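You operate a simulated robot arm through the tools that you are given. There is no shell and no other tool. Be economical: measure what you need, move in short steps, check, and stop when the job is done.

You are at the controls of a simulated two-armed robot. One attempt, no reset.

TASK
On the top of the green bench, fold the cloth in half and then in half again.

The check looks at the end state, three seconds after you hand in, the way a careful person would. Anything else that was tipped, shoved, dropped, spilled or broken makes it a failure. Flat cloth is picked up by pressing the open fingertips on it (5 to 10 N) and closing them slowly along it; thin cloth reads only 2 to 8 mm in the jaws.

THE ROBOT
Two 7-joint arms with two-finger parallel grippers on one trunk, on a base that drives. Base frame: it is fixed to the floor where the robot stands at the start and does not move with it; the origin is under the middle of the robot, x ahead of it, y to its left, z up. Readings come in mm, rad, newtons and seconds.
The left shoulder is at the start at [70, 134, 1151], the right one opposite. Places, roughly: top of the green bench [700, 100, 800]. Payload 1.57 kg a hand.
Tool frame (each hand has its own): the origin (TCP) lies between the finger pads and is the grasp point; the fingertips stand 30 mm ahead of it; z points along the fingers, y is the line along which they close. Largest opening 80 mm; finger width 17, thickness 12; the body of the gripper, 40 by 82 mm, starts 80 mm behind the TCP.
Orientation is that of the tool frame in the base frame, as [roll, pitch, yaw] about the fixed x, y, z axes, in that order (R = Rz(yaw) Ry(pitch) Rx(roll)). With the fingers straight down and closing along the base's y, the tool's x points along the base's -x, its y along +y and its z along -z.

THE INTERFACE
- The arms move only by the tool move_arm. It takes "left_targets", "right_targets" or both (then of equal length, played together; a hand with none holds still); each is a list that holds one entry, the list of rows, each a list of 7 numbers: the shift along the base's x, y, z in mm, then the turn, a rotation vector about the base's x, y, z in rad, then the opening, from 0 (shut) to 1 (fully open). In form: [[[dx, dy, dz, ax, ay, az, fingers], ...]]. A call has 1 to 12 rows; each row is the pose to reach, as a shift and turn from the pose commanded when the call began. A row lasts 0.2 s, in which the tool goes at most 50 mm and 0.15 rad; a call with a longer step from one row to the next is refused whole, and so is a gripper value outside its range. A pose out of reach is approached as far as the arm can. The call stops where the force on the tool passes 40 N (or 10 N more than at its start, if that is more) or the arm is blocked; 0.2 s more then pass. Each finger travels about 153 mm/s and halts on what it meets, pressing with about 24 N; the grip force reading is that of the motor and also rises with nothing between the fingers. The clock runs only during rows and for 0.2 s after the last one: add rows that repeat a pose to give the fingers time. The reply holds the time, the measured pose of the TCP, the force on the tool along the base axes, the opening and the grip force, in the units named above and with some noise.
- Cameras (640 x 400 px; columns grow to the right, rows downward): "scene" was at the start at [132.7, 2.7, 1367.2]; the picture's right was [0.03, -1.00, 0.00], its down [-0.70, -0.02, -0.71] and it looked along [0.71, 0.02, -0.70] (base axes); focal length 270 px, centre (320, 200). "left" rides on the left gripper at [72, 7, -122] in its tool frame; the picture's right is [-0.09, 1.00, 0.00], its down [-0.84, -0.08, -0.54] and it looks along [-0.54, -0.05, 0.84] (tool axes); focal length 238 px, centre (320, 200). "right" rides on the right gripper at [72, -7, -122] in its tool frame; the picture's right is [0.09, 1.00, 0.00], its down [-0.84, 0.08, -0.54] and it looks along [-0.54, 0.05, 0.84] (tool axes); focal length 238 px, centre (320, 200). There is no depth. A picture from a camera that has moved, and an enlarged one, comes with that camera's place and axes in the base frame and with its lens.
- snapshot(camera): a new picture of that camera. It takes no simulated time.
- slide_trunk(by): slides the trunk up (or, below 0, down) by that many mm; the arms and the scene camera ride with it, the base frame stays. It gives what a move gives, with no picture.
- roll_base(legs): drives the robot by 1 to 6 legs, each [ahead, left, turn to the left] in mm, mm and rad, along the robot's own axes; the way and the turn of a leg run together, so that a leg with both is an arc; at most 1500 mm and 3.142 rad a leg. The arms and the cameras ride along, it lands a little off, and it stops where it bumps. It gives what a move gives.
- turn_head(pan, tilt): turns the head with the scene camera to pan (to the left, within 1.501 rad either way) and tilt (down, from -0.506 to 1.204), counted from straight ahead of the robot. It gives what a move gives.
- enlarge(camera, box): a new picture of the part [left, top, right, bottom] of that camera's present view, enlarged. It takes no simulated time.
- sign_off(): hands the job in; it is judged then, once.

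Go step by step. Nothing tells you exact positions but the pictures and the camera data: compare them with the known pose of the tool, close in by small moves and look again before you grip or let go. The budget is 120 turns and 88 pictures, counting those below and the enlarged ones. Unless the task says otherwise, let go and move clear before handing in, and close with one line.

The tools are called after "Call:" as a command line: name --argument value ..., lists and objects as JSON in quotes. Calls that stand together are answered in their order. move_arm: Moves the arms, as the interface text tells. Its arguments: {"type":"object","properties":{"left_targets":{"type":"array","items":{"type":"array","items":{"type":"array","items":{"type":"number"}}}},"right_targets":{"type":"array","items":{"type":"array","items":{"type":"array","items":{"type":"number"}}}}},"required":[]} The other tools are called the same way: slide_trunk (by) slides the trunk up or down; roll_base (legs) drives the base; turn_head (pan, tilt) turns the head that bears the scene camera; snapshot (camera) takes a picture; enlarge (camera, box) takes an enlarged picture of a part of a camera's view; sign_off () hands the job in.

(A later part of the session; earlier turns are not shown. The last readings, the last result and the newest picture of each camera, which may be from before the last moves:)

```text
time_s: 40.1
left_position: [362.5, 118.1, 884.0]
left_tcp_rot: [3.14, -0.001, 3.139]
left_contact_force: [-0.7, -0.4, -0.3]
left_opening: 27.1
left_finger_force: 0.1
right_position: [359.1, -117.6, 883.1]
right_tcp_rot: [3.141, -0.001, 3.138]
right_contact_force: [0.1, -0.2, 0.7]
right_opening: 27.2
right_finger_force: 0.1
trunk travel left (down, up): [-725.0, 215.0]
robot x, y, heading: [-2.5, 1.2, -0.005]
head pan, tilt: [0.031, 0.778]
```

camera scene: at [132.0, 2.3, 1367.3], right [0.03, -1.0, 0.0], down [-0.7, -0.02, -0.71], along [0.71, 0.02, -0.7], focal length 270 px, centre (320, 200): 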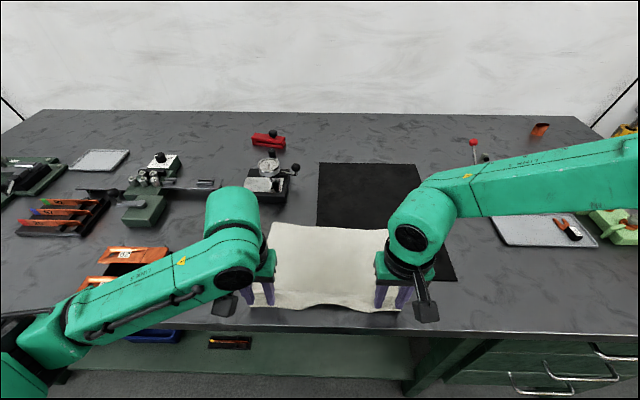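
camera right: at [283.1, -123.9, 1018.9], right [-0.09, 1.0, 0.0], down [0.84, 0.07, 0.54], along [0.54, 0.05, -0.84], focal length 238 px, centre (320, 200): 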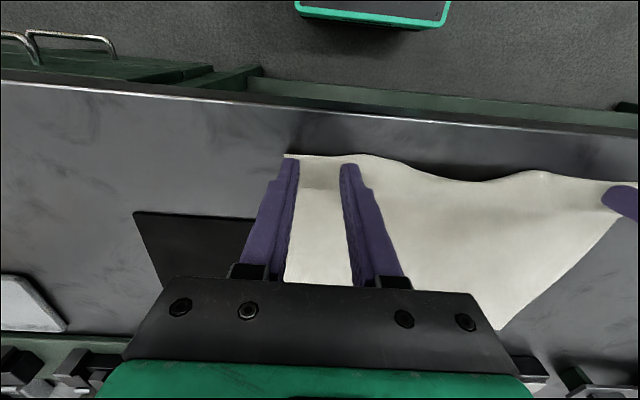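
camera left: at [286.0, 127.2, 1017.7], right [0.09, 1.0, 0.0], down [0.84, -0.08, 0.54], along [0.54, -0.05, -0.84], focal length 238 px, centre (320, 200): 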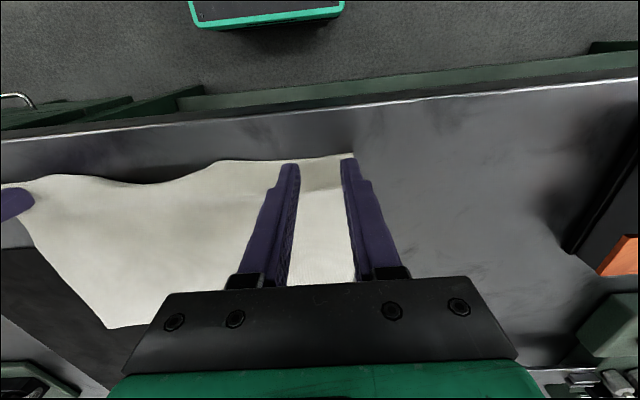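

Call:
move_arm --left_targets '[[[0, 0, -1.5, 0, 0, 0, 0.34], [0, 0, -2.5, 0, 0, 0, 0.34], [0, 0, -2.5, 0, 0, 0, 0.34], [0, 0, -2.5, 0, 0, 0, 0.34]]]' --right_targets '[[[0, 0, -1, 0, 0, 0, 0.34], [0, 0, -2, 0, 0, 0, 0.34], [0, 0, -2, 0, 0, 0, 0.34], [0, 0, -2, 0, 0, 0, 0.34]]]'

```text
time_s: 41.1
left_position: [362.3, 120.0, 882.8]
left_tcp_rot: [-3.14, 0.001, 3.139]
left_contact_force: [0.8, 0.4, 0.2]
left_opening: 27.3
left_finger_force: 0.0
right_position: [357.9, -118.1, 882.1]
right_tcp_rot: [-3.14, 0.004, 3.139]
right_contact_force: [1.2, -0.9, 11.0]
right_opening: 27.4
right_finger_force: 0.1
trunk travel left (down, up): [-725.0, 215.0]
robot x, y, heading: [1.3, -0.5, -0.001]
head pan, tilt: [0.031, 0.778]
```

Call:
move_arm --left_targets '[[[0, 0, -1, 0, 0, 0, 0.34], [0, 0, -1.6, 0, 0, 0, 0.34], [0, 0, -1.6, 0, 0, 0, 0.34], [0, 0, -1.6, 0, 0, 0, 0.34]]]'

```text
time_s: 42.1
left_position: [362.3, 120.4, 881.8]
left_tcp_rot: [3.141, 0.003, 3.138]
left_contact_force: [0.8, -0.6, 12.8]
left_opening: 27.4
left_finger_force: 0.1
right_position: [355.7, -119.1, 882.5]
right_tcp_rot: [-3.141, 0.002, 3.138]
right_contact_force: [1.5, -0.2, 8.7]
right_opening: 26.6
right_finger_force: 0.0
trunk travel left (down, up): [-725.0, 215.0]
robot x, y, heading: [-1.5, 0.1, 0.004]
head pan, tilt: [0.031, 0.778]
```

Both press at about 10 N, so I'll close slowly.

Call:
move_arm --left_targets '[[[0, 0, 0, 0, 0, 0, 0.32], [0, 0, 0, 0, 0, 0, 0.29], [0, 0, 0, 0, 0, 0, 0.25], [0, 0, 0, 0, 0, 0, 0.21], [0, 0, 0, 0, 0, 0, 0.17], [0, 0, 0, 0, 0, 0, 0.13], [0, 0, -0.3, 0, 0, 0, 0.09], [0, 0, -0.5, 0, 0, 0, 0.05], [0, 0, -0.5, 0, 0, 0, 0.0], [0, 0, -0.5, 0, 0, 0, 0.0], [0, 0, -0.5, 0, 0, 0, 0.0]]]' --right_targets '[[[0, 0, -0.2, 0, 0, 0, 0.32], [0, 0, -0.3, 0, 0, 0, 0.29], [0, 0, -0.3, 0, 0, 0, 0.25], [0, 0, -0.3, 0, 0, 0, 0.21], [0, 0, -0.3, 0, 0, 0, 0.17], [0, 0, -0.3, 0, 0, 0, 0.13], [0, 0, -0.6, 0, 0, 0, 0.09], [0, 0, -0.8, 0, 0, 0, 0.05], [0, 0, -0.8, 0, 0, 0, 0.0], [0, 0, -0.8, 0, 0, 0, 0.0], [0, 0, -0.8, 0, 0, 0, 0.0]]]'

Call:
snapshot --camera "left"

Call:
snapshot --camera "right"

```text
time_s: 44.5
left_position: [359.8, 119.0, 881.6]
left_tcp_rot: [3.14, 0.003, -3.141]
left_contact_force: [1.6, -4.2, 17.7]
left_opening: 2.3
left_finger_force: 23.8
right_position: [356.1, -118.5, 882.2]
right_tcp_rot: [3.139, 0.007, 3.137]
right_contact_force: [1.9, 0.3, 17.5]
right_opening: 0.1
right_finger_force: 21.1
trunk travel left (down, up): [-725.0, 215.0]
robot x, y, heading: [-1.4, -1.4, -0.003]
head pan, tilt: [0.031, 0.778]
```

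```text
58 pictures are left
camera left: at [288.1, 126.5, 1003.5], right [0.09, 1.0, 0.0], down [0.83, -0.08, 0.54], along [0.54, -0.05, -0.84], focal length 238 px, centre (320, 200)
```

left: 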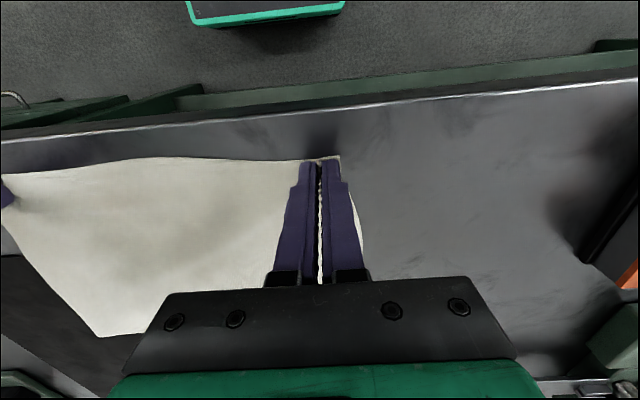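

```text
57 pictures are left
camera right: at [281.4, -124.2, 1003.9], right [-0.09, 1.0, 0.0], down [0.83, 0.07, 0.55], along [0.54, 0.05, -0.84], focal length 238 px, centre (320, 200)
```

right: 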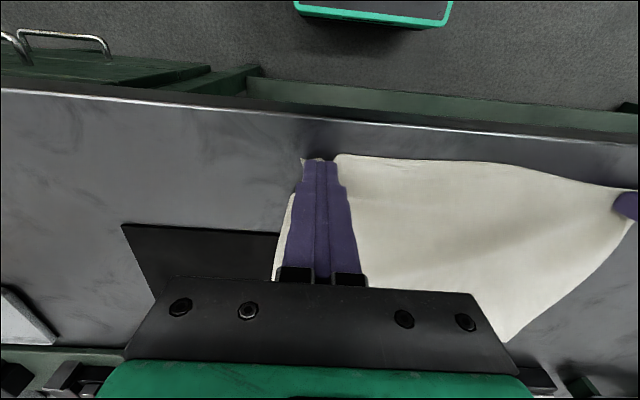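

Left is gripped but right closed under its ridge. I'll retry the right with a wider opening.

Call:
move_arm --right_targets '[[[0, 0, 10, 0, 0, 0, 0.0], [4, 2, 14, 0, 0, 0, 0.42], [4, 2, 14, 0, 0, 0, 0.42], [4, 2, 8, 0, 0, 0, 0.42], [4, 2, 3, 0, 0, 0, 0.42], [4, 2, 0, 0, 0, 0, 0.42], [4, 2, 0, 0, 0, 0, 0.42], [4, 2, 0, 0, 0, 0, 0.42]]]'

Call:
snapshot --camera "right"

```text
time_s: 46.3
left_position: [359.9, 118.9, 880.1]
left_tcp_rot: [3.141, 0.005, 3.139]
left_contact_force: [0.0, -1.6, 26.4]
left_opening: 2.4
left_finger_force: 23.6
right_position: [358.8, -117.9, 882.1]
right_tcp_rot: [3.14, 0.003, 3.138]
right_contact_force: [-0.3, -0.3, 0.7]
right_opening: 33.8
right_finger_force: 0.0
trunk travel left (down, up): [-725.0, 215.0]
robot x, y, heading: [0.9, -0.3, -0.0]
head pan, tilt: [0.031, 0.778]
```

```text
56 pictures are left
camera right: at [285.5, -123.0, 1003.8], right [-0.09, 1.0, 0.0], down [0.84, 0.07, 0.55], along [0.54, 0.05, -0.84], focal length 238 px, centre (320, 200)
```

right: 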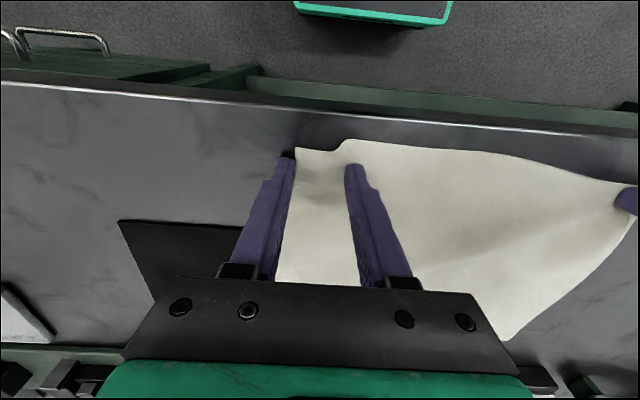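

The cloth corner has moved to about (344,-133) and the outer finger is off it. I'll shift inward.

Call:
move_arm --right_targets '[[[0, 0, 12, 0, 0, 0, 0.42], [-6, 14, 12, 0, 0, 0, 0.36], [-6, 14, 6, 0, 0, 0, 0.36], [-6, 14, 1, 0, 0, 0, 0.36], [-6, 14, -1, 0, 0, 0, 0.36], [-6, 14, -1, 0, 0, 0, 0.36], [-6, 14, -1, 0, 0, 0, 0.36]]]'

Call:
snapshot --camera "right"

```text
time_s: 47.9
left_position: [359.8, 119.1, 881.8]
left_tcp_rot: [3.14, 0.003, 3.139]
left_contact_force: [2.7, -1.3, 19.0]
left_opening: 2.1
left_finger_force: 23.6
right_position: [354.7, -103.1, 882.1]
right_tcp_rot: [3.137, 0.006, 3.138]
right_contact_force: [-0.2, 3.3, 19.6]
right_opening: 25.9
right_finger_force: 0.1
trunk travel left (down, up): [-725.0, 215.0]
robot x, y, heading: [1.1, 0.8, -0.004]
head pan, tilt: [0.031, 0.778]
```

```text
55 pictures are left
camera right: at [279.3, -108.2, 1003.5], right [-0.09, 1.0, 0.0], down [0.83, 0.07, 0.55], along [0.55, 0.05, -0.84], focal length 238 px, centre (320, 200)
```

right: 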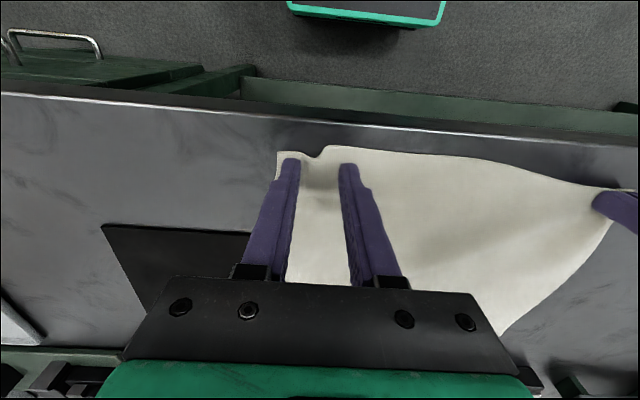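

Call:
move_arm --right_targets '[[[0, 0, 0, 0, 0, 0, 0.33], [0, 0, 0, 0, 0, 0, 0.29], [0, 0, 0, 0, 0, 0, 0.25], [0, 0, 0, 0, 0, 0, 0.21], [0, 0, 0, 0, 0, 0, 0.17], [0, 0, 0, 0, 0, 0, 0.13], [0, 0, 0, 0, 0, 0, 0.09], [0, 0, 0, 0, 0, 0, 0.05], [0, 0, 0, 0, 0, 0, 0.0], [0, 0, 0, 0, 0, 0, 0.0]]]'

Call:
snapshot --camera "right"

```text
time_s: 50.1
left_position: [357.9, 119.4, 882.2]
left_tcp_rot: [-3.14, 0.006, 3.138]
left_contact_force: [1.3, -7.8, 9.4]
left_opening: 2.1
left_finger_force: 23.6
right_position: [353.3, -102.5, 882.5]
right_tcp_rot: [3.139, 0.006, 3.138]
right_contact_force: [1.1, 5.0, 34.4]
right_opening: 3.9
right_finger_force: 23.9
trunk travel left (down, up): [-725.0, 215.0]
robot x, y, heading: [-0.3, 1.7, 0.0]
head pan, tilt: [0.031, 0.778]
```

```text
54 pictures are left
camera right: at [278.4, -107.6, 1003.5], right [-0.09, 1.0, 0.0], down [0.83, 0.07, 0.55], along [0.55, 0.05, -0.84], focal length 238 px, centre (320, 200)
```

right: 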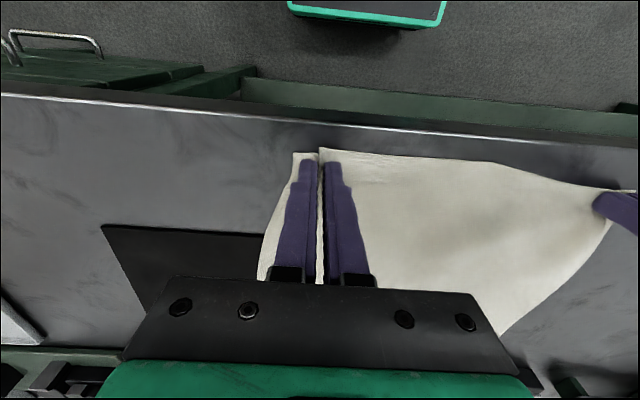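

Both corners are held at the edge. I'll lift them together and look.

Call:
move_arm --left_targets '[[[0, 0, 15, 0, 0, 0, 0], [5, 0, 35, 0, 0, 0, 0], [15, 0, 60, 0, 0, 0, 0], [15, 0, 60, 0, 0, 0, 0]]]' --right_targets '[[[0, 0, 15, 0, 0, 0, 0], [5, -2, 35, 0, 0, 0, 0], [15, -5, 60, 0, 0, 0, 0], [15, -5, 60, 0, 0, 0, 0]]]'

Call:
snapshot --camera "scene"

Call:
snapshot --camera "left"

Call:
snapshot --camera "right"

```text
time_s: 51.1
left_position: [378.0, 119.0, 940.2]
left_tcp_rot: [-3.14, -0.001, 3.139]
left_contact_force: [-0.9, -17.3, -0.1]
left_opening: 2.2
left_finger_force: 23.4
right_position: [370.3, -106.1, 939.9]
right_tcp_rot: [3.14, 0.0, 3.14]
right_contact_force: [0.8, 17.0, -0.7]
right_opening: 2.4
right_finger_force: 23.7
trunk travel left (down, up): [-725.0, 215.0]
robot x, y, heading: [-1.7, -0.7, 0.001]
head pan, tilt: [0.031, 0.778]
```

```text
53 pictures are left
camera scene: at [132.9, 2.6, 1367.1], right [0.03, -1.0, 0.0], down [-0.7, -0.02, -0.71], along [0.71, 0.02, -0.7], focal length 270 px, centre (320, 200)
```

scene: 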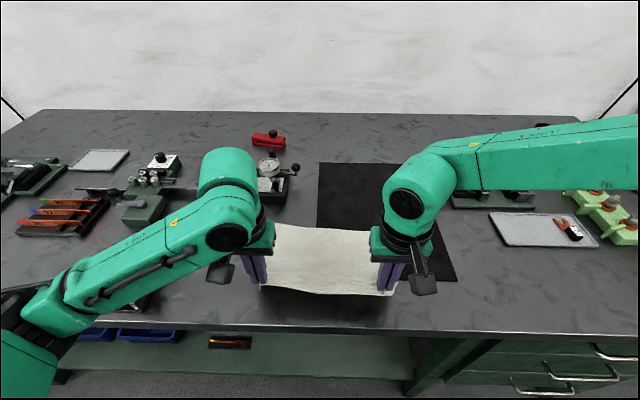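

```text
52 pictures are left
camera left: at [305.9, 126.8, 1063.1], right [0.09, 1.0, 0.0], down [0.84, -0.08, 0.54], along [0.54, -0.05, -0.84], focal length 238 px, centre (320, 200)
```

left: 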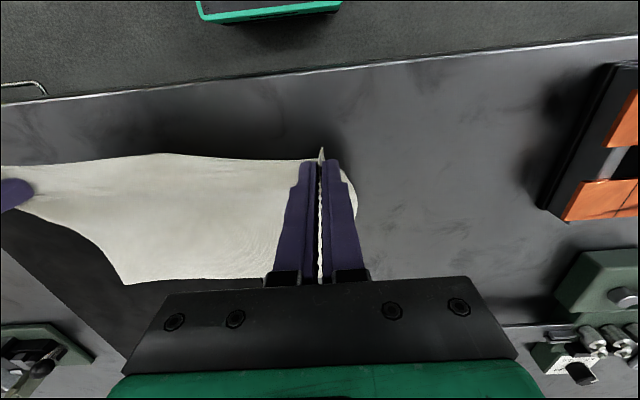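

```text
51 pictures are left
camera right: at [297.3, -111.8, 1061.8], right [-0.09, 1.0, 0.0], down [0.84, 0.07, 0.54], along [0.54, 0.05, -0.84], focal length 238 px, centre (320, 200)
```

right: 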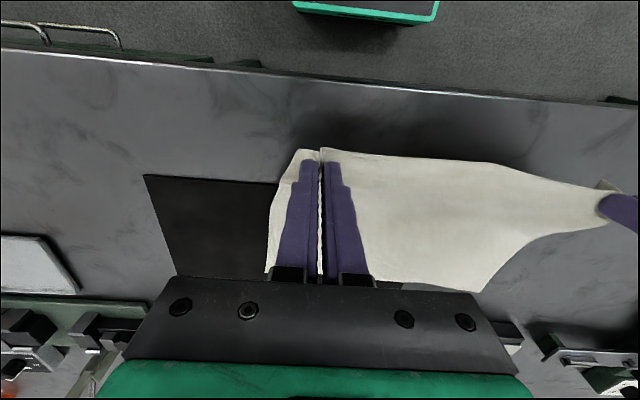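

Both corners are lifted with the cloth taut between the hands. I'll ease the tension, raise and carry forward, centring on the far edge.

Call:
move_arm --left_targets '[[[5, -4, 15, 0, 0, 0, 0], [15, -7, 30, 0, 0, 0, 0], [25, -10, 42, 0, 0, 0, 0], [38, -13, 50, 0, 0, 0, 0], [50, -17, 56, 0, 0, 0, 0], [60, -21, 60, 0, 0, 0, 0], [60, -21, 60, 0, 0, 0, 0]]]' --right_targets '[[[5, 2, 15, 0, 0, 0, 0], [15, -1, 30, 0, 0, 0, 0], [25, -4, 42, 0, 0, 0, 0], [38, -7, 50, 0, 0, 0, 0], [50, -11, 56, 0, 0, 0, 0], [60, -15, 60, 0, 0, 0, 0], [60, -15, 60, 0, 0, 0, 0]]]'

Call:
roll_base --legs '[[60, 0, 0]]'

Call:
snapshot --camera "scene"

```text
time_s: 52.7
left_position: [439.7, 97.5, 1000.3]
left_tcp_rot: [-3.141, 0.0, 3.141]
left_contact_force: [-1.7, -6.4, 0.3]
left_opening: 2.2
left_finger_force: 23.7
right_position: [430.7, -121.9, 998.9]
right_tcp_rot: [3.141, 0.002, 3.137]
right_contact_force: [0.4, 6.6, -0.4]
right_opening: 2.5
right_finger_force: 24.0
trunk travel left (down, up): [-725.0, 215.0]
robot x, y, heading: [-0.1, -1.0, -0.004]
head pan, tilt: [0.031, 0.778]
```

```text
time_s: 53.7
left_position: [495.4, 97.3, 1001.4]
left_tcp_rot: [3.14, 0.002, 3.14]
left_contact_force: [0.1, -6.0, -0.2]
left_opening: 1.9
left_finger_force: 23.5
right_position: [487.6, -122.4, 999.7]
right_tcp_rot: [-3.141, 0.004, 3.139]
right_contact_force: [-0.2, 7.0, -1.4]
right_opening: 2.4
right_finger_force: 23.9
trunk travel left (down, up): [-725.0, 215.0]
robot x, y, heading: [61.0, 0.7, 0.002]
head pan, tilt: [0.031, 0.778]
```

```text
50 pictures are left
camera scene: at [188.8, 2.3, 1367.7], right [0.03, -1.0, 0.0], down [-0.7, -0.02, -0.71], along [0.71, 0.02, -0.7], focal length 270 px, centre (320, 200)
```

scene: 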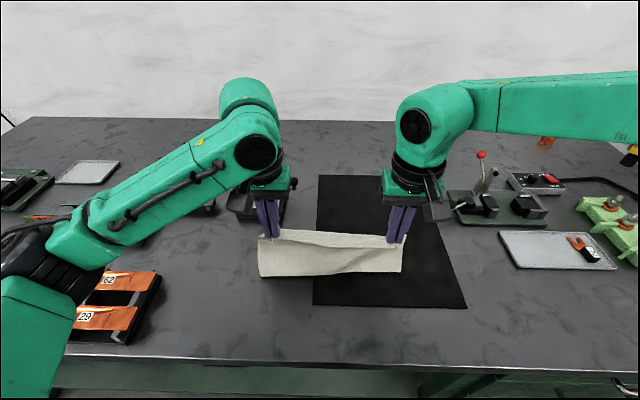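

The cloth now drapes well. Checking where the far edge lies.

Call:
snapshot --camera "left"

Call:
enlarge --camera "scene" --box '[220, 180, 460, 330]'

```text
49 pictures are left
camera left: at [422.7, 105.0, 1123.5], right [0.09, 1.0, 0.0], down [0.84, -0.08, 0.54], along [0.54, -0.05, -0.84], focal length 238 px, centre (320, 200)
```

left: 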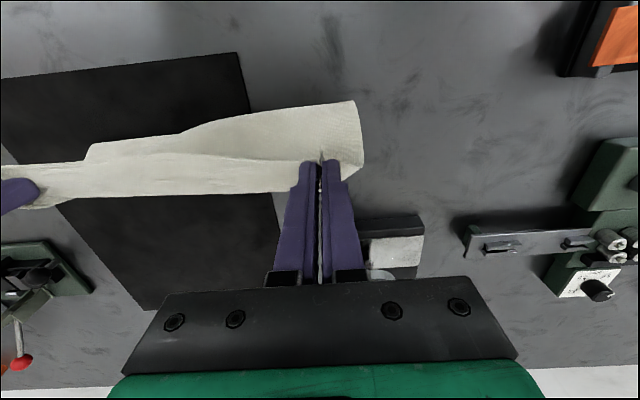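

```text
2.67 times, centred on (340, 255) of scene
camera zoom: at [188.8, 2.3, 1367.7], right [0.03, -1.0, 0.0], down [-0.7, -0.02, -0.71], along [0.71, 0.02, -0.7], focal length 720 px, centre (267, 53)
```

zoom: 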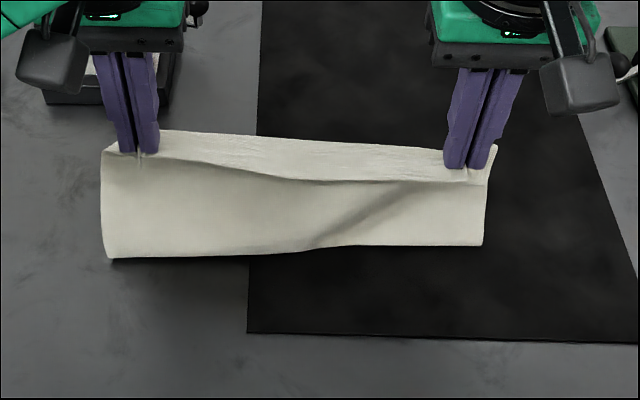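

The cloth hangs down to about x≈480–497 and its far edge is near x≈575. I'll carry the held edge over to it, tilting the fingertips back toward the robot so the edge leads.

Call:
move_arm --left_targets '[[[14, 0, -3, 0, 0.06, 0, 0], [28, 0, -8, 0, 0.12, 0, 0], [42, 0, -16, 0, 0.18, 0, 0], [54, 0, -28, 0, 0.24, 0, 0], [64, 0, -42, 0, 0.3, 0, 0], [72, 0, -56, 0, 0.36, 0, 0], [78, 0, -70, 0, 0.4, 0, 0], [81, 0, -84, 0, 0.43, 0, 0], [83, 0, -92, 0, 0.45, 0, 0], [83, 0, -92, 0, 0.45, 0, 0]]]' --right_targets '[[[14, 0, -3, 0, 0.06, 0, 0], [28, 0, -8, 0, 0.12, 0, 0], [42, 0, -16, 0, 0.18, 0, 0], [54, 0, -28, 0, 0.24, 0, 0], [64, 0, -42, 0, 0.3, 0, 0], [72, 0, -56, 0, 0.36, 0, 0], [78, 0, -70, 0, 0.4, 0, 0], [81, 0, -84, 0, 0.43, 0, 0], [83, 0, -92, 0, 0.45, 0, 0], [83, 0, -92, 0, 0.45, 0, 0]]]'

Call:
enlarge --camera "scene" --box '[220, 180, 460, 330]'

Call:
snapshot --camera "left"

Call:
snapshot --camera "right"

```text
time_s: 55.9
left_position: [577.8, 101.2, 909.6]
left_tcp_rot: [-3.141, -0.449, 3.137]
left_contact_force: [-0.9, 0.0, -0.1]
left_opening: 2.3
left_finger_force: 23.8
left hand out of reach, approached as far as the arm can: row 9, 10
right_position: [481.0, -179.3, 941.5]
right_tcp_rot: [-3.14, -0.45, 3.138]
right_contact_force: [-0.1, -1.2, -0.3]
right_opening: 0.0
right_finger_force: 21.0
right hand out of reach, approached as far as the arm can: row 3, 4, 5, 6, 7, 8, 9, 10
trunk travel left (down, up): [-725.0, 215.0]
robot x, y, heading: [61.7, 2.3, 0.001]
head pan, tilt: [0.031, 0.778]
```

```text
2.67 times, centred on (340, 255) of scene
camera zoom: at [192.6, 2.8, 1367.2], right [0.03, -1.0, 0.0], down [-0.7, -0.02, -0.71], along [0.71, 0.02, -0.7], focal length 720 px, centre (267, 53)
```

zoom: 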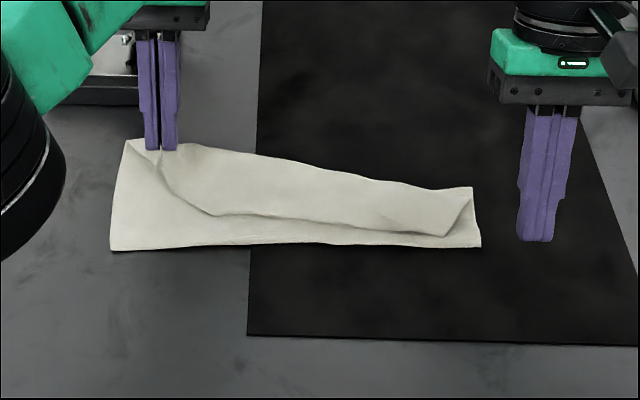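

```text
46 pictures are left
camera left: at [565.1, 108.4, 1050.7], right [0.09, 1.0, -0.04], down [0.99, -0.08, 0.13], along [0.12, -0.05, -0.99], focal length 238 px, centre (320, 200)
```

left: 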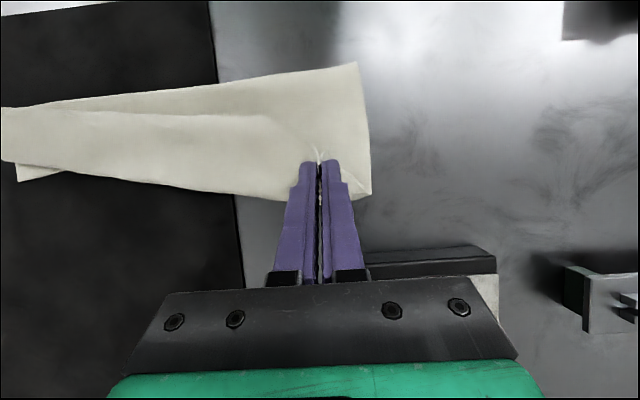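

```text
45 pictures are left
camera right: at [467.4, -184.0, 1081.3], right [-0.08, 1.0, 0.04], down [0.99, 0.07, 0.13], along [0.12, 0.05, -0.99], focal length 238 px, centre (320, 200)
```

right: 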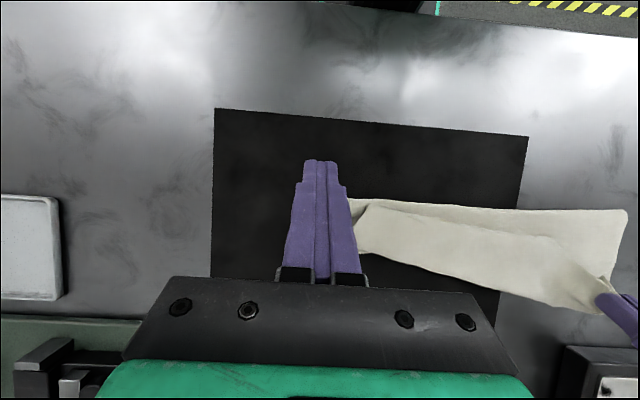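

The right arm ran out of reach with that tilt and slipped off, while the left still holds. I'll untilt and lower the left onto its far corner (≈589,142), and take the right hand up out of the way.

Call:
move_arm --left_targets '[[[0, 4, 0, 0, -0.1, 0, 0], [0, 8, 0, 0, -0.2, 0, 0], [0, 12, 0, 0, -0.3, 0, 0], [0, 14, 0, 0, -0.35, 0, 0], [0, 14, -8, 0, -0.35, 0, 0], [0, 14, -16, 0, -0.35, 0, 0], [0, 14, -20, 0, -0.35, 0, 0], [0, 14, -20, 0, -0.35, 0, 0]]]' --right_targets '[[[-20, -10, 40, 0, -0.12, 0, 0], [-40, -20, 60, 0, -0.24, 0, 0], [-60, -30, 80, 0, -0.36, 0, 0], [-60, -30, 80, 0, -0.45, 0, 0], [-60, -30, 80, 0, -0.45, 0, 0.2], [-60, -30, 80, 0, -0.45, 0, 0.34], [-60, -30, 80, 0, -0.45, 0, 0.34], [-60, -30, 80, 0, -0.45, 0, 0.34]]]'

Call:
enlarge --camera "scene" --box '[220, 180, 460, 330]'

Call:
snapshot --camera "left"

```text
time_s: 57.7
left_position: [577.3, 112.3, 889.8]
left_tcp_rot: [3.142, -0.1, 3.137]
left_contact_force: [-1.3, 0.2, 0.1]
left_opening: 2.0
left_finger_force: 23.5
right_position: [422.4, -208.8, 1021.1]
right_tcp_rot: [-3.141, 0.0, 3.138]
right_contact_force: [0.2, -0.5, 0.7]
right_opening: 27.3
right_finger_force: 0.0
trunk travel left (down, up): [-725.0, 215.0]
robot x, y, heading: [63.3, 1.5, -0.008]
head pan, tilt: [0.031, 0.778]
```

```text
2.67 times, centred on (340, 255) of scene
camera zoom: at [192.8, 2.1, 1367.2], right [0.03, -1.0, 0.0], down [-0.7, -0.02, -0.71], along [0.71, 0.02, -0.7], focal length 720 px, centre (267, 53)
```

zoom: 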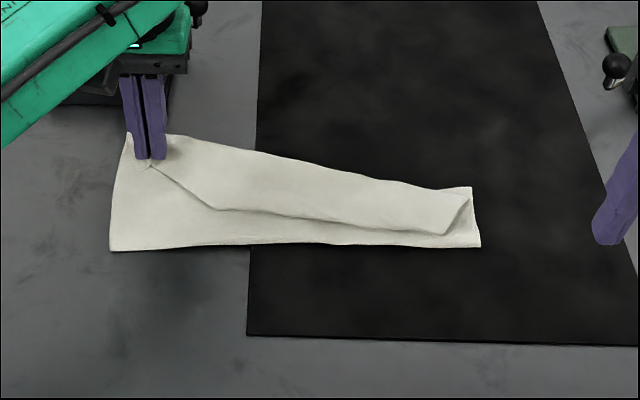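

```text
43 pictures are left
camera left: at [517.6, 120.5, 1018.0], right [0.09, 1.0, -0.01], down [0.89, -0.08, 0.46], along [0.45, -0.05, -0.89], focal length 238 px, centre (320, 200)
```

left: 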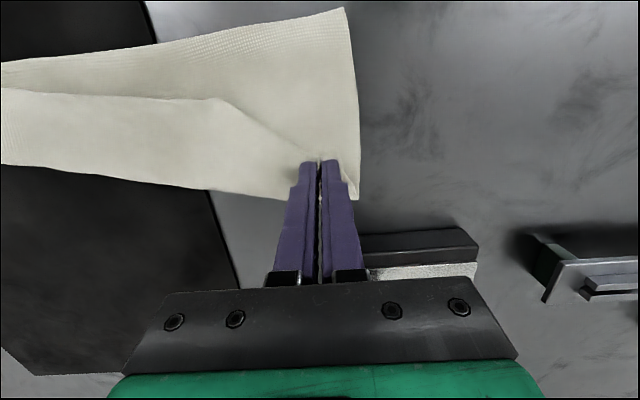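

Call:
snapshot --camera "right"

```text
42 pictures are left
camera right: at [349.0, -213.6, 1143.8], right [-0.09, 1.0, 0.0], down [0.84, 0.07, 0.54], along [0.54, 0.05, -0.84], focal length 238 px, centre (320, 200)
```

right: 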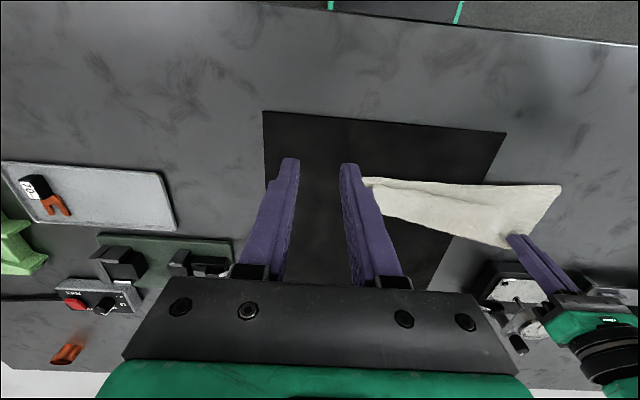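

I need to regrasp the dropped right corner. First I'll test that the untilted right arm can reach above the far-right corner.

Call:
move_arm --right_targets '[[[30, 16, 0, 0, 0, 0, 0.34], [60, 32, -10, 0, 0, 0, 0.34], [90, 48, -30, 0, 0, 0, 0.34], [120, 64, -50, 0, 0, 0, 0.34], [145, 80, -70, 0, 0, 0, 0.34], [145, 80, -90, 0, 0, 0, 0.34], [145, 80, -90, 0, 0, 0, 0.34]]]'

Call:
snapshot --camera "right"

```text
time_s: 59.3
left_position: [577.0, 113.4, 888.9]
left_tcp_rot: [-3.138, -0.1, 3.138]
left_contact_force: [0.1, -0.1, 0.5]
left_opening: 2.1
left_finger_force: 23.7
right_position: [552.8, -141.9, 936.6]
right_tcp_rot: [3.139, 0.001, 3.138]
right_contact_force: [-0.2, 0.0, 0.1]
right_opening: 27.2
right_finger_force: 0.0
right hand out of reach, approached as far as the arm can: row 5, 6, 7
trunk travel left (down, up): [-725.0, 215.0]
robot x, y, heading: [60.4, -0.2, -0.006]
head pan, tilt: [0.031, 0.778]
```

```text
41 pictures are left
camera right: at [478.5, -146.2, 1058.5], right [-0.09, 1.0, 0.0], down [0.84, 0.07, 0.54], along [0.54, 0.05, -0.84], focal length 238 px, centre (320, 200)
```

right: 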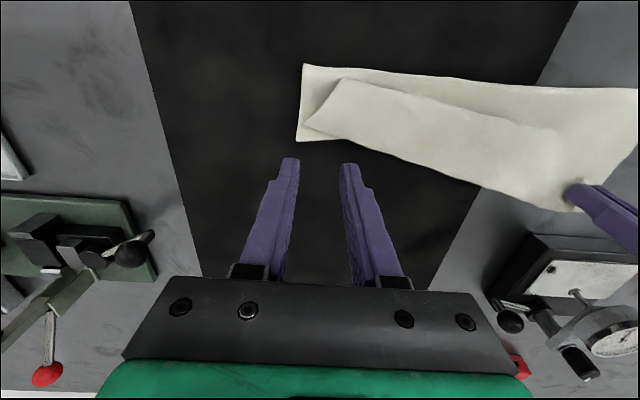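

The right arm stops near x≈553 here, and the right half is badly crumpled. Safest is to pick the dropped flap corner (≈497,-128) up again, lay the cloth flat toward the robot, and refold far-to-near, which suits the reach better.

Call:
move_arm --right_targets '[[[-25, 20, 0, 0, 0, 0, 0.34], [-47, 38, 0, 0, 0, 0, 0.34], [-47, 38, -20, 0, 0, 0, 0.34], [-47, 38, -38, 0, 0, 0, 0.34], [-47, 38, -38, 0, 0, 0, 0.34]]]'

Call:
snapshot --camera "right"

```text
time_s: 60.5
left_position: [576.8, 114.1, 889.1]
left_tcp_rot: [-3.141, -0.102, 3.139]
left_contact_force: [0.3, -0.7, 0.0]
left_opening: 2.1
left_finger_force: 23.9
right_position: [500.1, -107.4, 903.6]
right_tcp_rot: [3.139, 0.001, 3.138]
right_contact_force: [0.7, -0.3, 0.1]
right_opening: 26.9
right_finger_force: 0.0
right hand out of reach, approached as far as the arm can: row 4, 5
trunk travel left (down, up): [-725.0, 215.0]
robot x, y, heading: [60.0, 0.4, 0.003]
head pan, tilt: [0.031, 0.778]
```

```text
40 pictures are left
camera right: at [426.3, -113.2, 1025.2], right [-0.09, 1.0, 0.0], down [0.84, 0.07, 0.54], along [0.54, 0.05, -0.84], focal length 238 px, centre (320, 200)
```

right: 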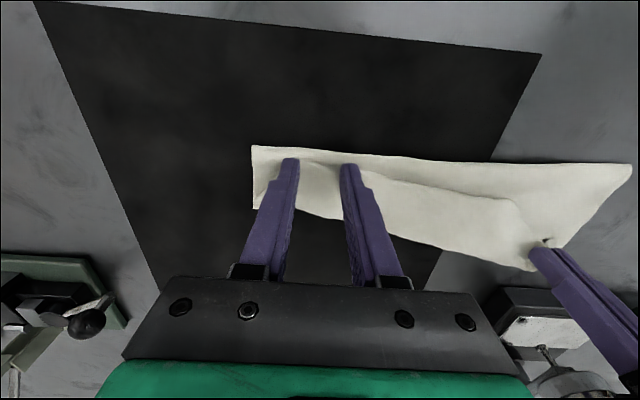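

The right arm's posture blocks it here. I'll release the left, raise both hands, lower the trunk 100 mm, and re-test the right arm's reach.

Call:
move_arm --left_targets '[[[0, 0, -3, 0, 0, 0, 0], [0, 0, -3, 0, 0, 0, 0.2], [0, 0, -3, 0, 0, 0, 0.4], [0, 0, 10, 0, 0, 0, 0.4], [-10, 0, 50, 0, -0.05, 0, 0.4], [-25, 0, 95, 0, -0.1, 0, 0.4], [-40, 0, 140, 0, -0.1, 0, 0.4], [-60, 20, 170, 0, -0.1, 0, 0.4]]]' --right_targets '[[[0, 0, 20, 0, 0, 0, 0.34], [0, 0, 50, 0, 0, 0, 0.34], [-10, 0, 80, 0, 0, 0, 0.34], [-20, -10, 110, 0, 0, 0, 0.34], [-30, -20, 140, 0, 0, 0, 0.34], [-30, -30, 160, 0, 0, 0, 0.34], [-30, -40, 160, 0, 0, 0, 0.34], [-30, -40, 160, 0, 0, 0, 0.34]]]'

Call:
slide_trunk --by -110

Call:
snapshot --camera "scene"

```text
time_s: 62.3
left_position: [511.4, 133.8, 1060.3]
left_tcp_rot: [-3.141, -0.002, 3.14]
left_contact_force: [-0.5, 0.3, -0.3]
left_opening: 31.9
left_finger_force: 0.0
right_position: [467.9, -147.2, 1063.8]
right_tcp_rot: [-3.139, 0.004, 3.137]
right_contact_force: [-0.6, 0.1, 0.1]
right_opening: 27.0
right_finger_force: 0.0
trunk travel left (down, up): [-725.0, 215.0]
robot x, y, heading: [57.2, -0.4, -0.003]
head pan, tilt: [0.031, 0.778]
```

```text
time_s: 63.7
left_position: [515.4, 132.8, 948.7]
left_tcp_rot: [3.141, 0.0, 3.138]
left_contact_force: [-0.4, 0.3, -0.1]
left_opening: 32.1
left_finger_force: 0.1
right_position: [470.2, -149.0, 951.6]
right_tcp_rot: [3.14, 0.0, 3.139]
right_contact_force: [0.5, 0.5, 0.2]
right_opening: 27.1
right_finger_force: 0.1
trunk travel left (down, up): [-615.0, 325.0]
robot x, y, heading: [61.8, -0.6, 0.005]
head pan, tilt: [0.031, 0.778]
```

```text
39 pictures are left
camera scene: at [192.4, 2.2, 1257.2], right [0.03, -1.0, 0.0], down [-0.7, -0.02, -0.71], along [0.71, 0.02, -0.7], focal length 270 px, centre (320, 200)
```

scene: 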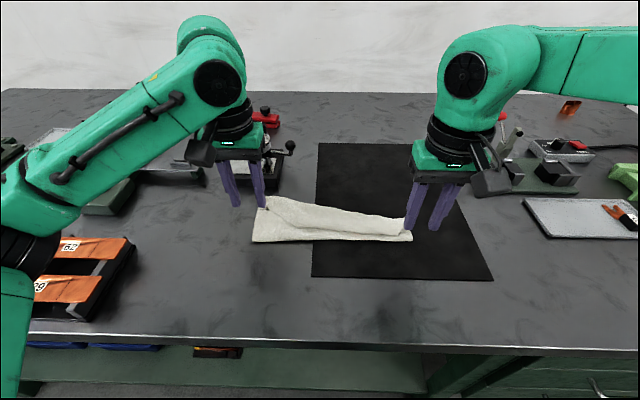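

Call:
move_arm --right_targets '[[[30, 0, 0, 0, 0, 0, 0.34], [65, 0, 0, 0, 0, 0, 0.34], [105, 0, 0, 0, 0, 0, 0.34], [115, 10, -20, 0, 0, 0, 0.34], [115, 10, -40, 0, 0, 0, 0.34], [115, 10, -40, 0, 0, 0, 0.34]]]'

Call:
snapshot --camera "right"

```text
time_s: 65.1
left_position: [514.3, 132.9, 949.5]
left_tcp_rot: [-3.141, 0.0, 3.139]
left_contact_force: [-0.9, 0.7, -0.1]
left_opening: 32.1
left_finger_force: 0.0
right_position: [572.2, -149.0, 914.4]
right_tcp_rot: [3.141, 0.003, 3.137]
right_contact_force: [-0.9, -0.3, -0.2]
right_opening: 27.1
right_finger_force: 0.1
right hand out of reach, approached as far as the arm can: row 3, 4, 5, 6
trunk travel left (down, up): [-615.0, 325.0]
robot x, y, heading: [60.1, -1.0, 0.003]
head pan, tilt: [0.031, 0.778]
```

```text
38 pictures are left
camera right: at [498.2, -154.0, 1035.6], right [-0.09, 1.0, 0.0], down [0.84, 0.07, 0.54], along [0.54, 0.05, -0.84], focal length 238 px, centre (320, 200)
```

right: 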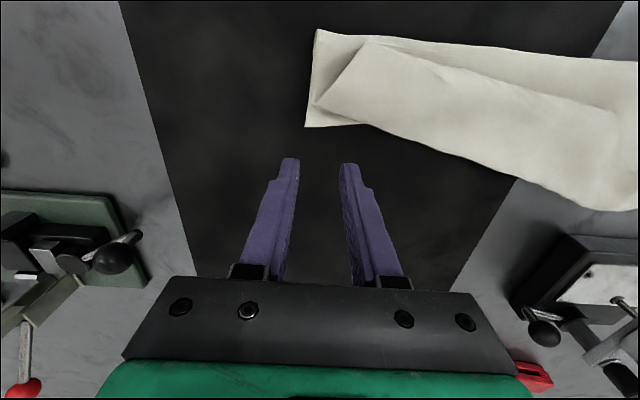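

The lower trunk helps, with the right hand now reaching x≈572. I'll place the right hand above the flap's edge near its corner (≈500,-97) and view the left corner.

Call:
move_arm --right_targets '[[[-30, 20, 10, 0, 0, 0, 0.34], [-69, 52, 10, 0, 0, 0, 0.34], [-69, 52, -10, 0, 0, 0, 0.34], [-69, 52, -20, 0, 0, 0, 0.34], [-69, 52, -20, 0, 0, 0, 0.34]]]'

Call:
snapshot --camera "right"

Call:
snapshot --camera "left"

```text
refused: row 2 steps farther than a row can; nothing moved
```

```text
37 pictures are left
camera right: at [498.2, -154.0, 1035.6], right [-0.09, 1.0, 0.0], down [0.84, 0.07, 0.54], along [0.54, 0.05, -0.84], focal length 238 px, centre (320, 200)
```

right: 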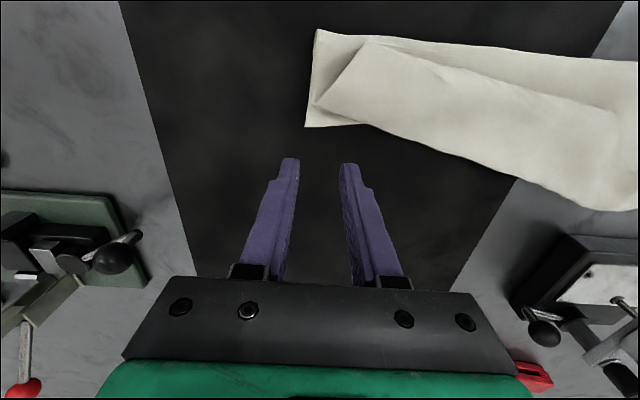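

```text
36 pictures are left
camera left: at [442.8, 140.2, 1071.8], right [0.09, 1.0, 0.0], down [0.84, -0.08, 0.54], along [0.54, -0.05, -0.84], focal length 238 px, centre (320, 200)
```

left: 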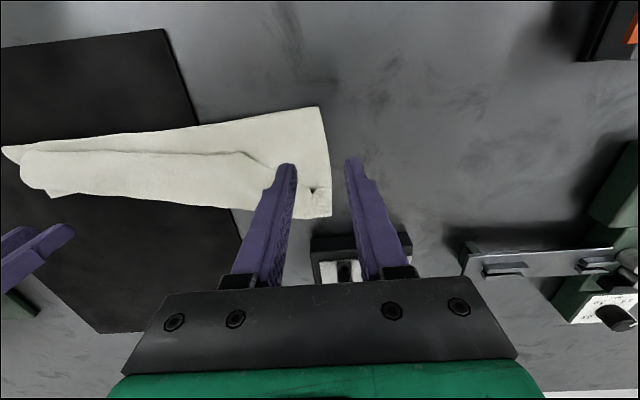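

Call:
move_arm --left_targets '[[[20, -5, 0, 0, 0, 0, 0.36], [40, -12, -10, 0, 0, 0, 0.36], [59, -18, -25, 0, 0, 0, 0.36], [59, -18, -45, 0, 0, 0, 0.36], [59, -18, -52, 0, 0, 0, 0.36], [59, -18, -57, 0, 0, 0, 0.36], [59, -18, -57, 0, 0, 0, 0.36]]]' --right_targets '[[[-23, 17, 8, 0, 0, 0, 0.34], [-46, 34, 8, 0, 0, 0, 0.34], [-69, 52, 5, 0, 0, 0, 0.34], [-69, 52, -10, 0, 0, 0, 0.34], [-69, 52, -18, 0, 0, 0, 0.34], [-69, 52, -18, 0, 0, 0, 0.34], [-69, 52, -18, 0, 0, 0, 0.34]]]'

Call:
snapshot --camera "right"

Call:
snapshot --camera "left"

```text
time_s: 66.7
left_position: [575.6, 115.6, 893.1]
left_tcp_rot: [-3.141, 0.001, 3.14]
left_contact_force: [1.2, 0.4, 0.2]
left_opening: 28.6
left_finger_force: 0.1
right_position: [502.0, -97.2, 893.4]
right_tcp_rot: [3.141, -0.002, 3.138]
right_contact_force: [0.3, -0.5, -0.8]
right_opening: 27.3
right_finger_force: 0.0
trunk travel left (down, up): [-615.0, 325.0]
robot x, y, heading: [58.8, 1.2, -0.003]
head pan, tilt: [0.031, 0.778]
```

```text
35 pictures are left
camera right: at [428.1, -103.0, 1015.5], right [-0.09, 1.0, 0.0], down [0.84, 0.07, 0.54], along [0.54, 0.05, -0.84], focal length 238 px, centre (320, 200)
```

right: 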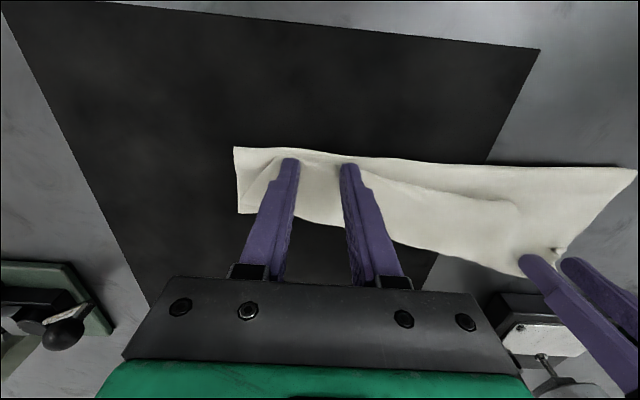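

```text
34 pictures are left
camera left: at [502.2, 122.7, 1014.8], right [0.09, 1.0, 0.0], down [0.84, -0.08, 0.54], along [0.54, -0.05, -0.84], focal length 238 px, centre (320, 200)
```

left: 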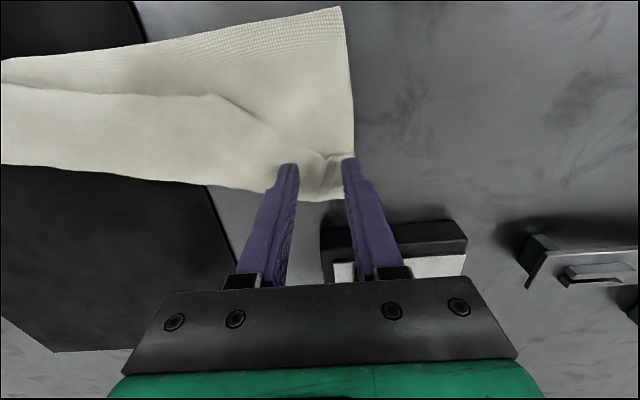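

Both are in place with the left ridge between its fingers. I'll lower to contact.

Call:
move_arm --left_targets '[[[0, 0, -4, 0, 0, 0, 0.36], [0, 0, -7, 0, 0, 0, 0.36], [0, 0, -9, 0, 0, 0, 0.36], [0, 0, -9, 0, 0, 0, 0.36], [0, 0, -9, 0, 0, 0, 0.36]]]' --right_targets '[[[0, 0, -3, 0, 0, 0, 0.34], [0, 0, -6, 0, 0, 0, 0.34], [0, 0, -7, 0, 0, 0, 0.34], [0, 0, -7, 0, 0, 0, 0.34], [0, 0, -7, 0, 0, 0, 0.34]]]'

```text
time_s: 67.9
left_position: [574.3, 114.7, 883.8]
left_tcp_rot: [3.141, 0.0, 3.138]
left_contact_force: [-0.5, 0.5, 0.0]
left_opening: 28.8
left_finger_force: 0.1
right_position: [502.6, -96.8, 887.0]
right_tcp_rot: [-3.141, 0.004, 3.139]
right_contact_force: [0.6, -0.7, 2.5]
right_opening: 27.4
right_finger_force: 0.1
trunk travel left (down, up): [-615.0, 325.0]
robot x, y, heading: [60.7, 2.1, -0.004]
head pan, tilt: [0.031, 0.778]
```

Now a touch lower on both, then close.

Call:
move_arm --left_targets '[[[0, 0, -1.5, 0, 0, 0, 0.36], [0, 0, -2.3, 0, 0, 0, 0.36], [0, 0, -2.3, 0, 0, 0, 0.32], [0, 0, -2.3, 0, 0, 0, 0.28], [0, 0, -2.3, 0, 0, 0, 0.24], [0, 0, -2.3, 0, 0, 0, 0.2], [0, 0, -2.3, 0, 0, 0, 0.16], [0, 0, -2.3, 0, 0, 0, 0.12], [0, 0, -2.3, 0, 0, 0, 0.08], [0, 0, -2.3, 0, 0, 0, 0.04], [0, 0, -2.3, 0, 0, 0, 0], [0, 0, -2.3, 0, 0, 0, 0]]]' --right_targets '[[[0, 0, -0.7, 0, 0, 0, 0.34], [0, 0, -1, 0, 0, 0, 0.34], [0, 0, -1, 0, 0, 0, 0.31], [0, 0, -1, 0, 0, 0, 0.28], [0, 0, -1, 0, 0, 0, 0.24], [0, 0, -1, 0, 0, 0, 0.2], [0, 0, -1, 0, 0, 0, 0.16], [0, 0, -1, 0, 0, 0, 0.12], [0, 0, -1, 0, 0, 0, 0.08], [0, 0, -1, 0, 0, 0, 0.04], [0, 0, -1, 0, 0, 0, 0], [0, 0, -1, 0, 0, 0, 0]]]'

```text
time_s: 70.5
left_position: [573.0, 114.3, 882.0]
left_tcp_rot: [3.141, 0.003, 3.141]
left_contact_force: [-0.9, 0.1, 7.9]
left_opening: 1.9
left_finger_force: 23.9
right_position: [500.6, -98.0, 886.1]
right_tcp_rot: [3.141, 0.003, 3.14]
right_contact_force: [-0.7, -0.4, 1.0]
right_opening: 0.0
right_finger_force: 21.3
trunk travel left (down, up): [-615.0, 325.0]
robot x, y, heading: [60.6, 1.2, -0.001]
head pan, tilt: [0.031, 0.778]
```

Left grips again and right missed, so I'll retry the right with a firmer press.

Call:
move_arm --right_targets '[[[0, 0, 10, 0, 0, 0, 0.0], [2, 2, 10, 0, 0, 0, 0.4], [2, 2, 10, 0, 0, 0, 0.4], [2, 2, 5, 0, 0, 0, 0.4], [2, 2, 0, 0, 0, 0, 0.4], [2, 2, -2.5, 0, 0, 0, 0.4], [2, 2, -2.5, 0, 0, 0, 0.4], [2, 2, -2.5, 0, 0, 0, 0.4]]]'

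Call:
enlarge --camera "right" --box '[200, 120, 420, 240]'

```text
time_s: 72.3
left_position: [571.8, 113.2, 883.5]
left_tcp_rot: [3.141, 0.002, 3.138]
left_contact_force: [0.0, -0.1, 1.5]
left_opening: 2.3
left_finger_force: 23.8
right_position: [501.6, -93.3, 886.0]
right_tcp_rot: [3.138, 0.006, 3.136]
right_contact_force: [4.7, -2.8, 29.0]
right_opening: 31.8
right_finger_force: 0.0
trunk travel left (down, up): [-615.0, 325.0]
robot x, y, heading: [61.9, 3.7, -0.003]
head pan, tilt: [0.031, 0.778]
```

```text
2.91 times, centred on (310, 180) of right
camera zoom: at [428.7, -99.5, 1007.6], right [-0.09, 1.0, 0.0], down [0.83, 0.07, 0.55], along [0.55, 0.05, -0.84], focal length 693 px, centre (349, 258)
```

zoom: 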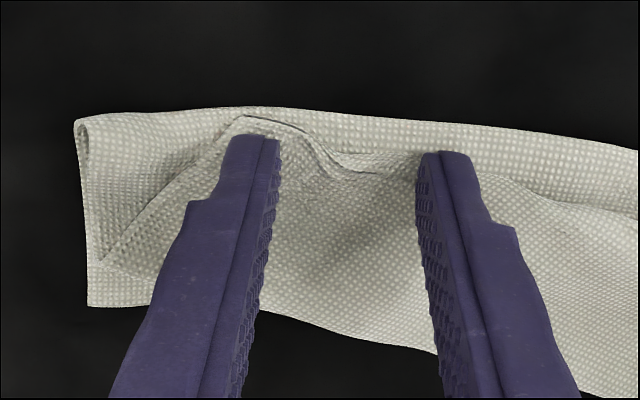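

Call:
move_arm --right_targets '[[[0, 0, 1, 0, 0, 0, 0.37], [0, 0, 1, 0, 0, 0, 0.33], [0, 0, 1, 0, 0, 0, 0.29], [0, 0, 1, 0, 0, 0, 0.25], [0, 0, 0.7, 0, 0, 0, 0.21], [0, 0, 0.5, 0, 0, 0, 0.17], [0, 0, 0.3, 0, 0, 0, 0.13], [0, 0, 0.3, 0, 0, 0, 0.09], [0, 0, 0.3, 0, 0, 0, 0.05], [0, 0, 0.3, 0, 0, 0, 0], [0, 0, 0.3, 0, 0, 0, 0]]]'

```text
time_s: 74.7
left_position: [569.8, 113.6, 884.0]
left_tcp_rot: [3.141, 0.005, 3.138]
left_contact_force: [0.3, -1.7, 0.7]
left_opening: 2.3
left_finger_force: 23.6
right_position: [500.8, -94.5, 886.0]
right_tcp_rot: [3.139, 0.007, 3.137]
right_contact_force: [3.9, -5.4, 37.2]
right_opening: 2.1
right_finger_force: 23.2
trunk travel left (down, up): [-615.0, 325.0]
robot x, y, heading: [62.0, -1.9, -0.0]
head pan, tilt: [0.031, 0.778]
```

Both are gripped. I'll lift them and draw the cloth back toward the robot to open it up.

Call:
move_arm --left_targets '[[[0, 0, 20, 0, 0, 0, 0], [-10, -2, 45, 0, 0, 0, 0], [-30, -4, 70, 0, 0, 0, 0], [-55, -6, 90, 0, 0, 0, 0], [-80, -6, 100, 0, 0, 0, 0], [-105, -6, 100, 0, 0, 0, 0], [-130, -6, 90, 0, 0, 0, 0], [-150, -6, 75, 0, 0, 0, 0], [-165, -6, 60, 0, 0, 0, 0], [-175, -6, 45, 0, 0, 0, 0], [-180, -6, 35, 0, 0, 0, 0], [-180, -6, 35, 0, 0, 0, 0]]]' --right_targets '[[[0, 0, 20, 0, 0, 0, 0], [-2, -4, 45, 0, 0, 0, 0], [-5, -8, 70, 0, 0, 0, 0], [-10, -10, 90, 0, 0, 0, 0], [-20, -10, 100, 0, 0, 0, 0], [-40, -10, 100, 0, 0, 0, 0], [-65, -10, 90, 0, 0, 0, 0], [-85, -10, 75, 0, 0, 0, 0], [-100, -10, 60, 0, 0, 0, 0], [-110, -10, 45, 0, 0, 0, 0], [-118, -10, 35, 0, 0, 0, 0], [-118, -10, 35, 0, 0, 0, 0]]]'

Call:
snapshot --camera "scene"

```text
time_s: 77.3
left_position: [393.2, 108.8, 916.5]
left_tcp_rot: [-3.14, -0.002, 3.139]
left_contact_force: [-0.1, -1.3, -0.2]
left_opening: 2.4
left_finger_force: 23.7
right_position: [385.4, -103.6, 918.8]
right_tcp_rot: [-3.141, 0.001, 3.137]
right_contact_force: [-0.2, -0.6, -0.9]
right_opening: 2.1
right_finger_force: 23.2
trunk travel left (down, up): [-615.0, 325.0]
robot x, y, heading: [61.0, 1.7, -0.006]
head pan, tilt: [0.031, 0.778]
```

```text
32 pictures are left
camera scene: at [192.7, 2.3, 1257.2], right [0.03, -1.0, 0.0], down [-0.7, -0.02, -0.71], along [0.71, 0.02, -0.7], focal length 270 px, centre (320, 200)
```

scene: 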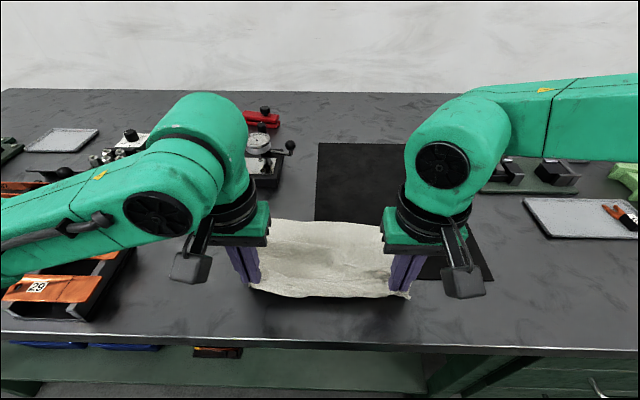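

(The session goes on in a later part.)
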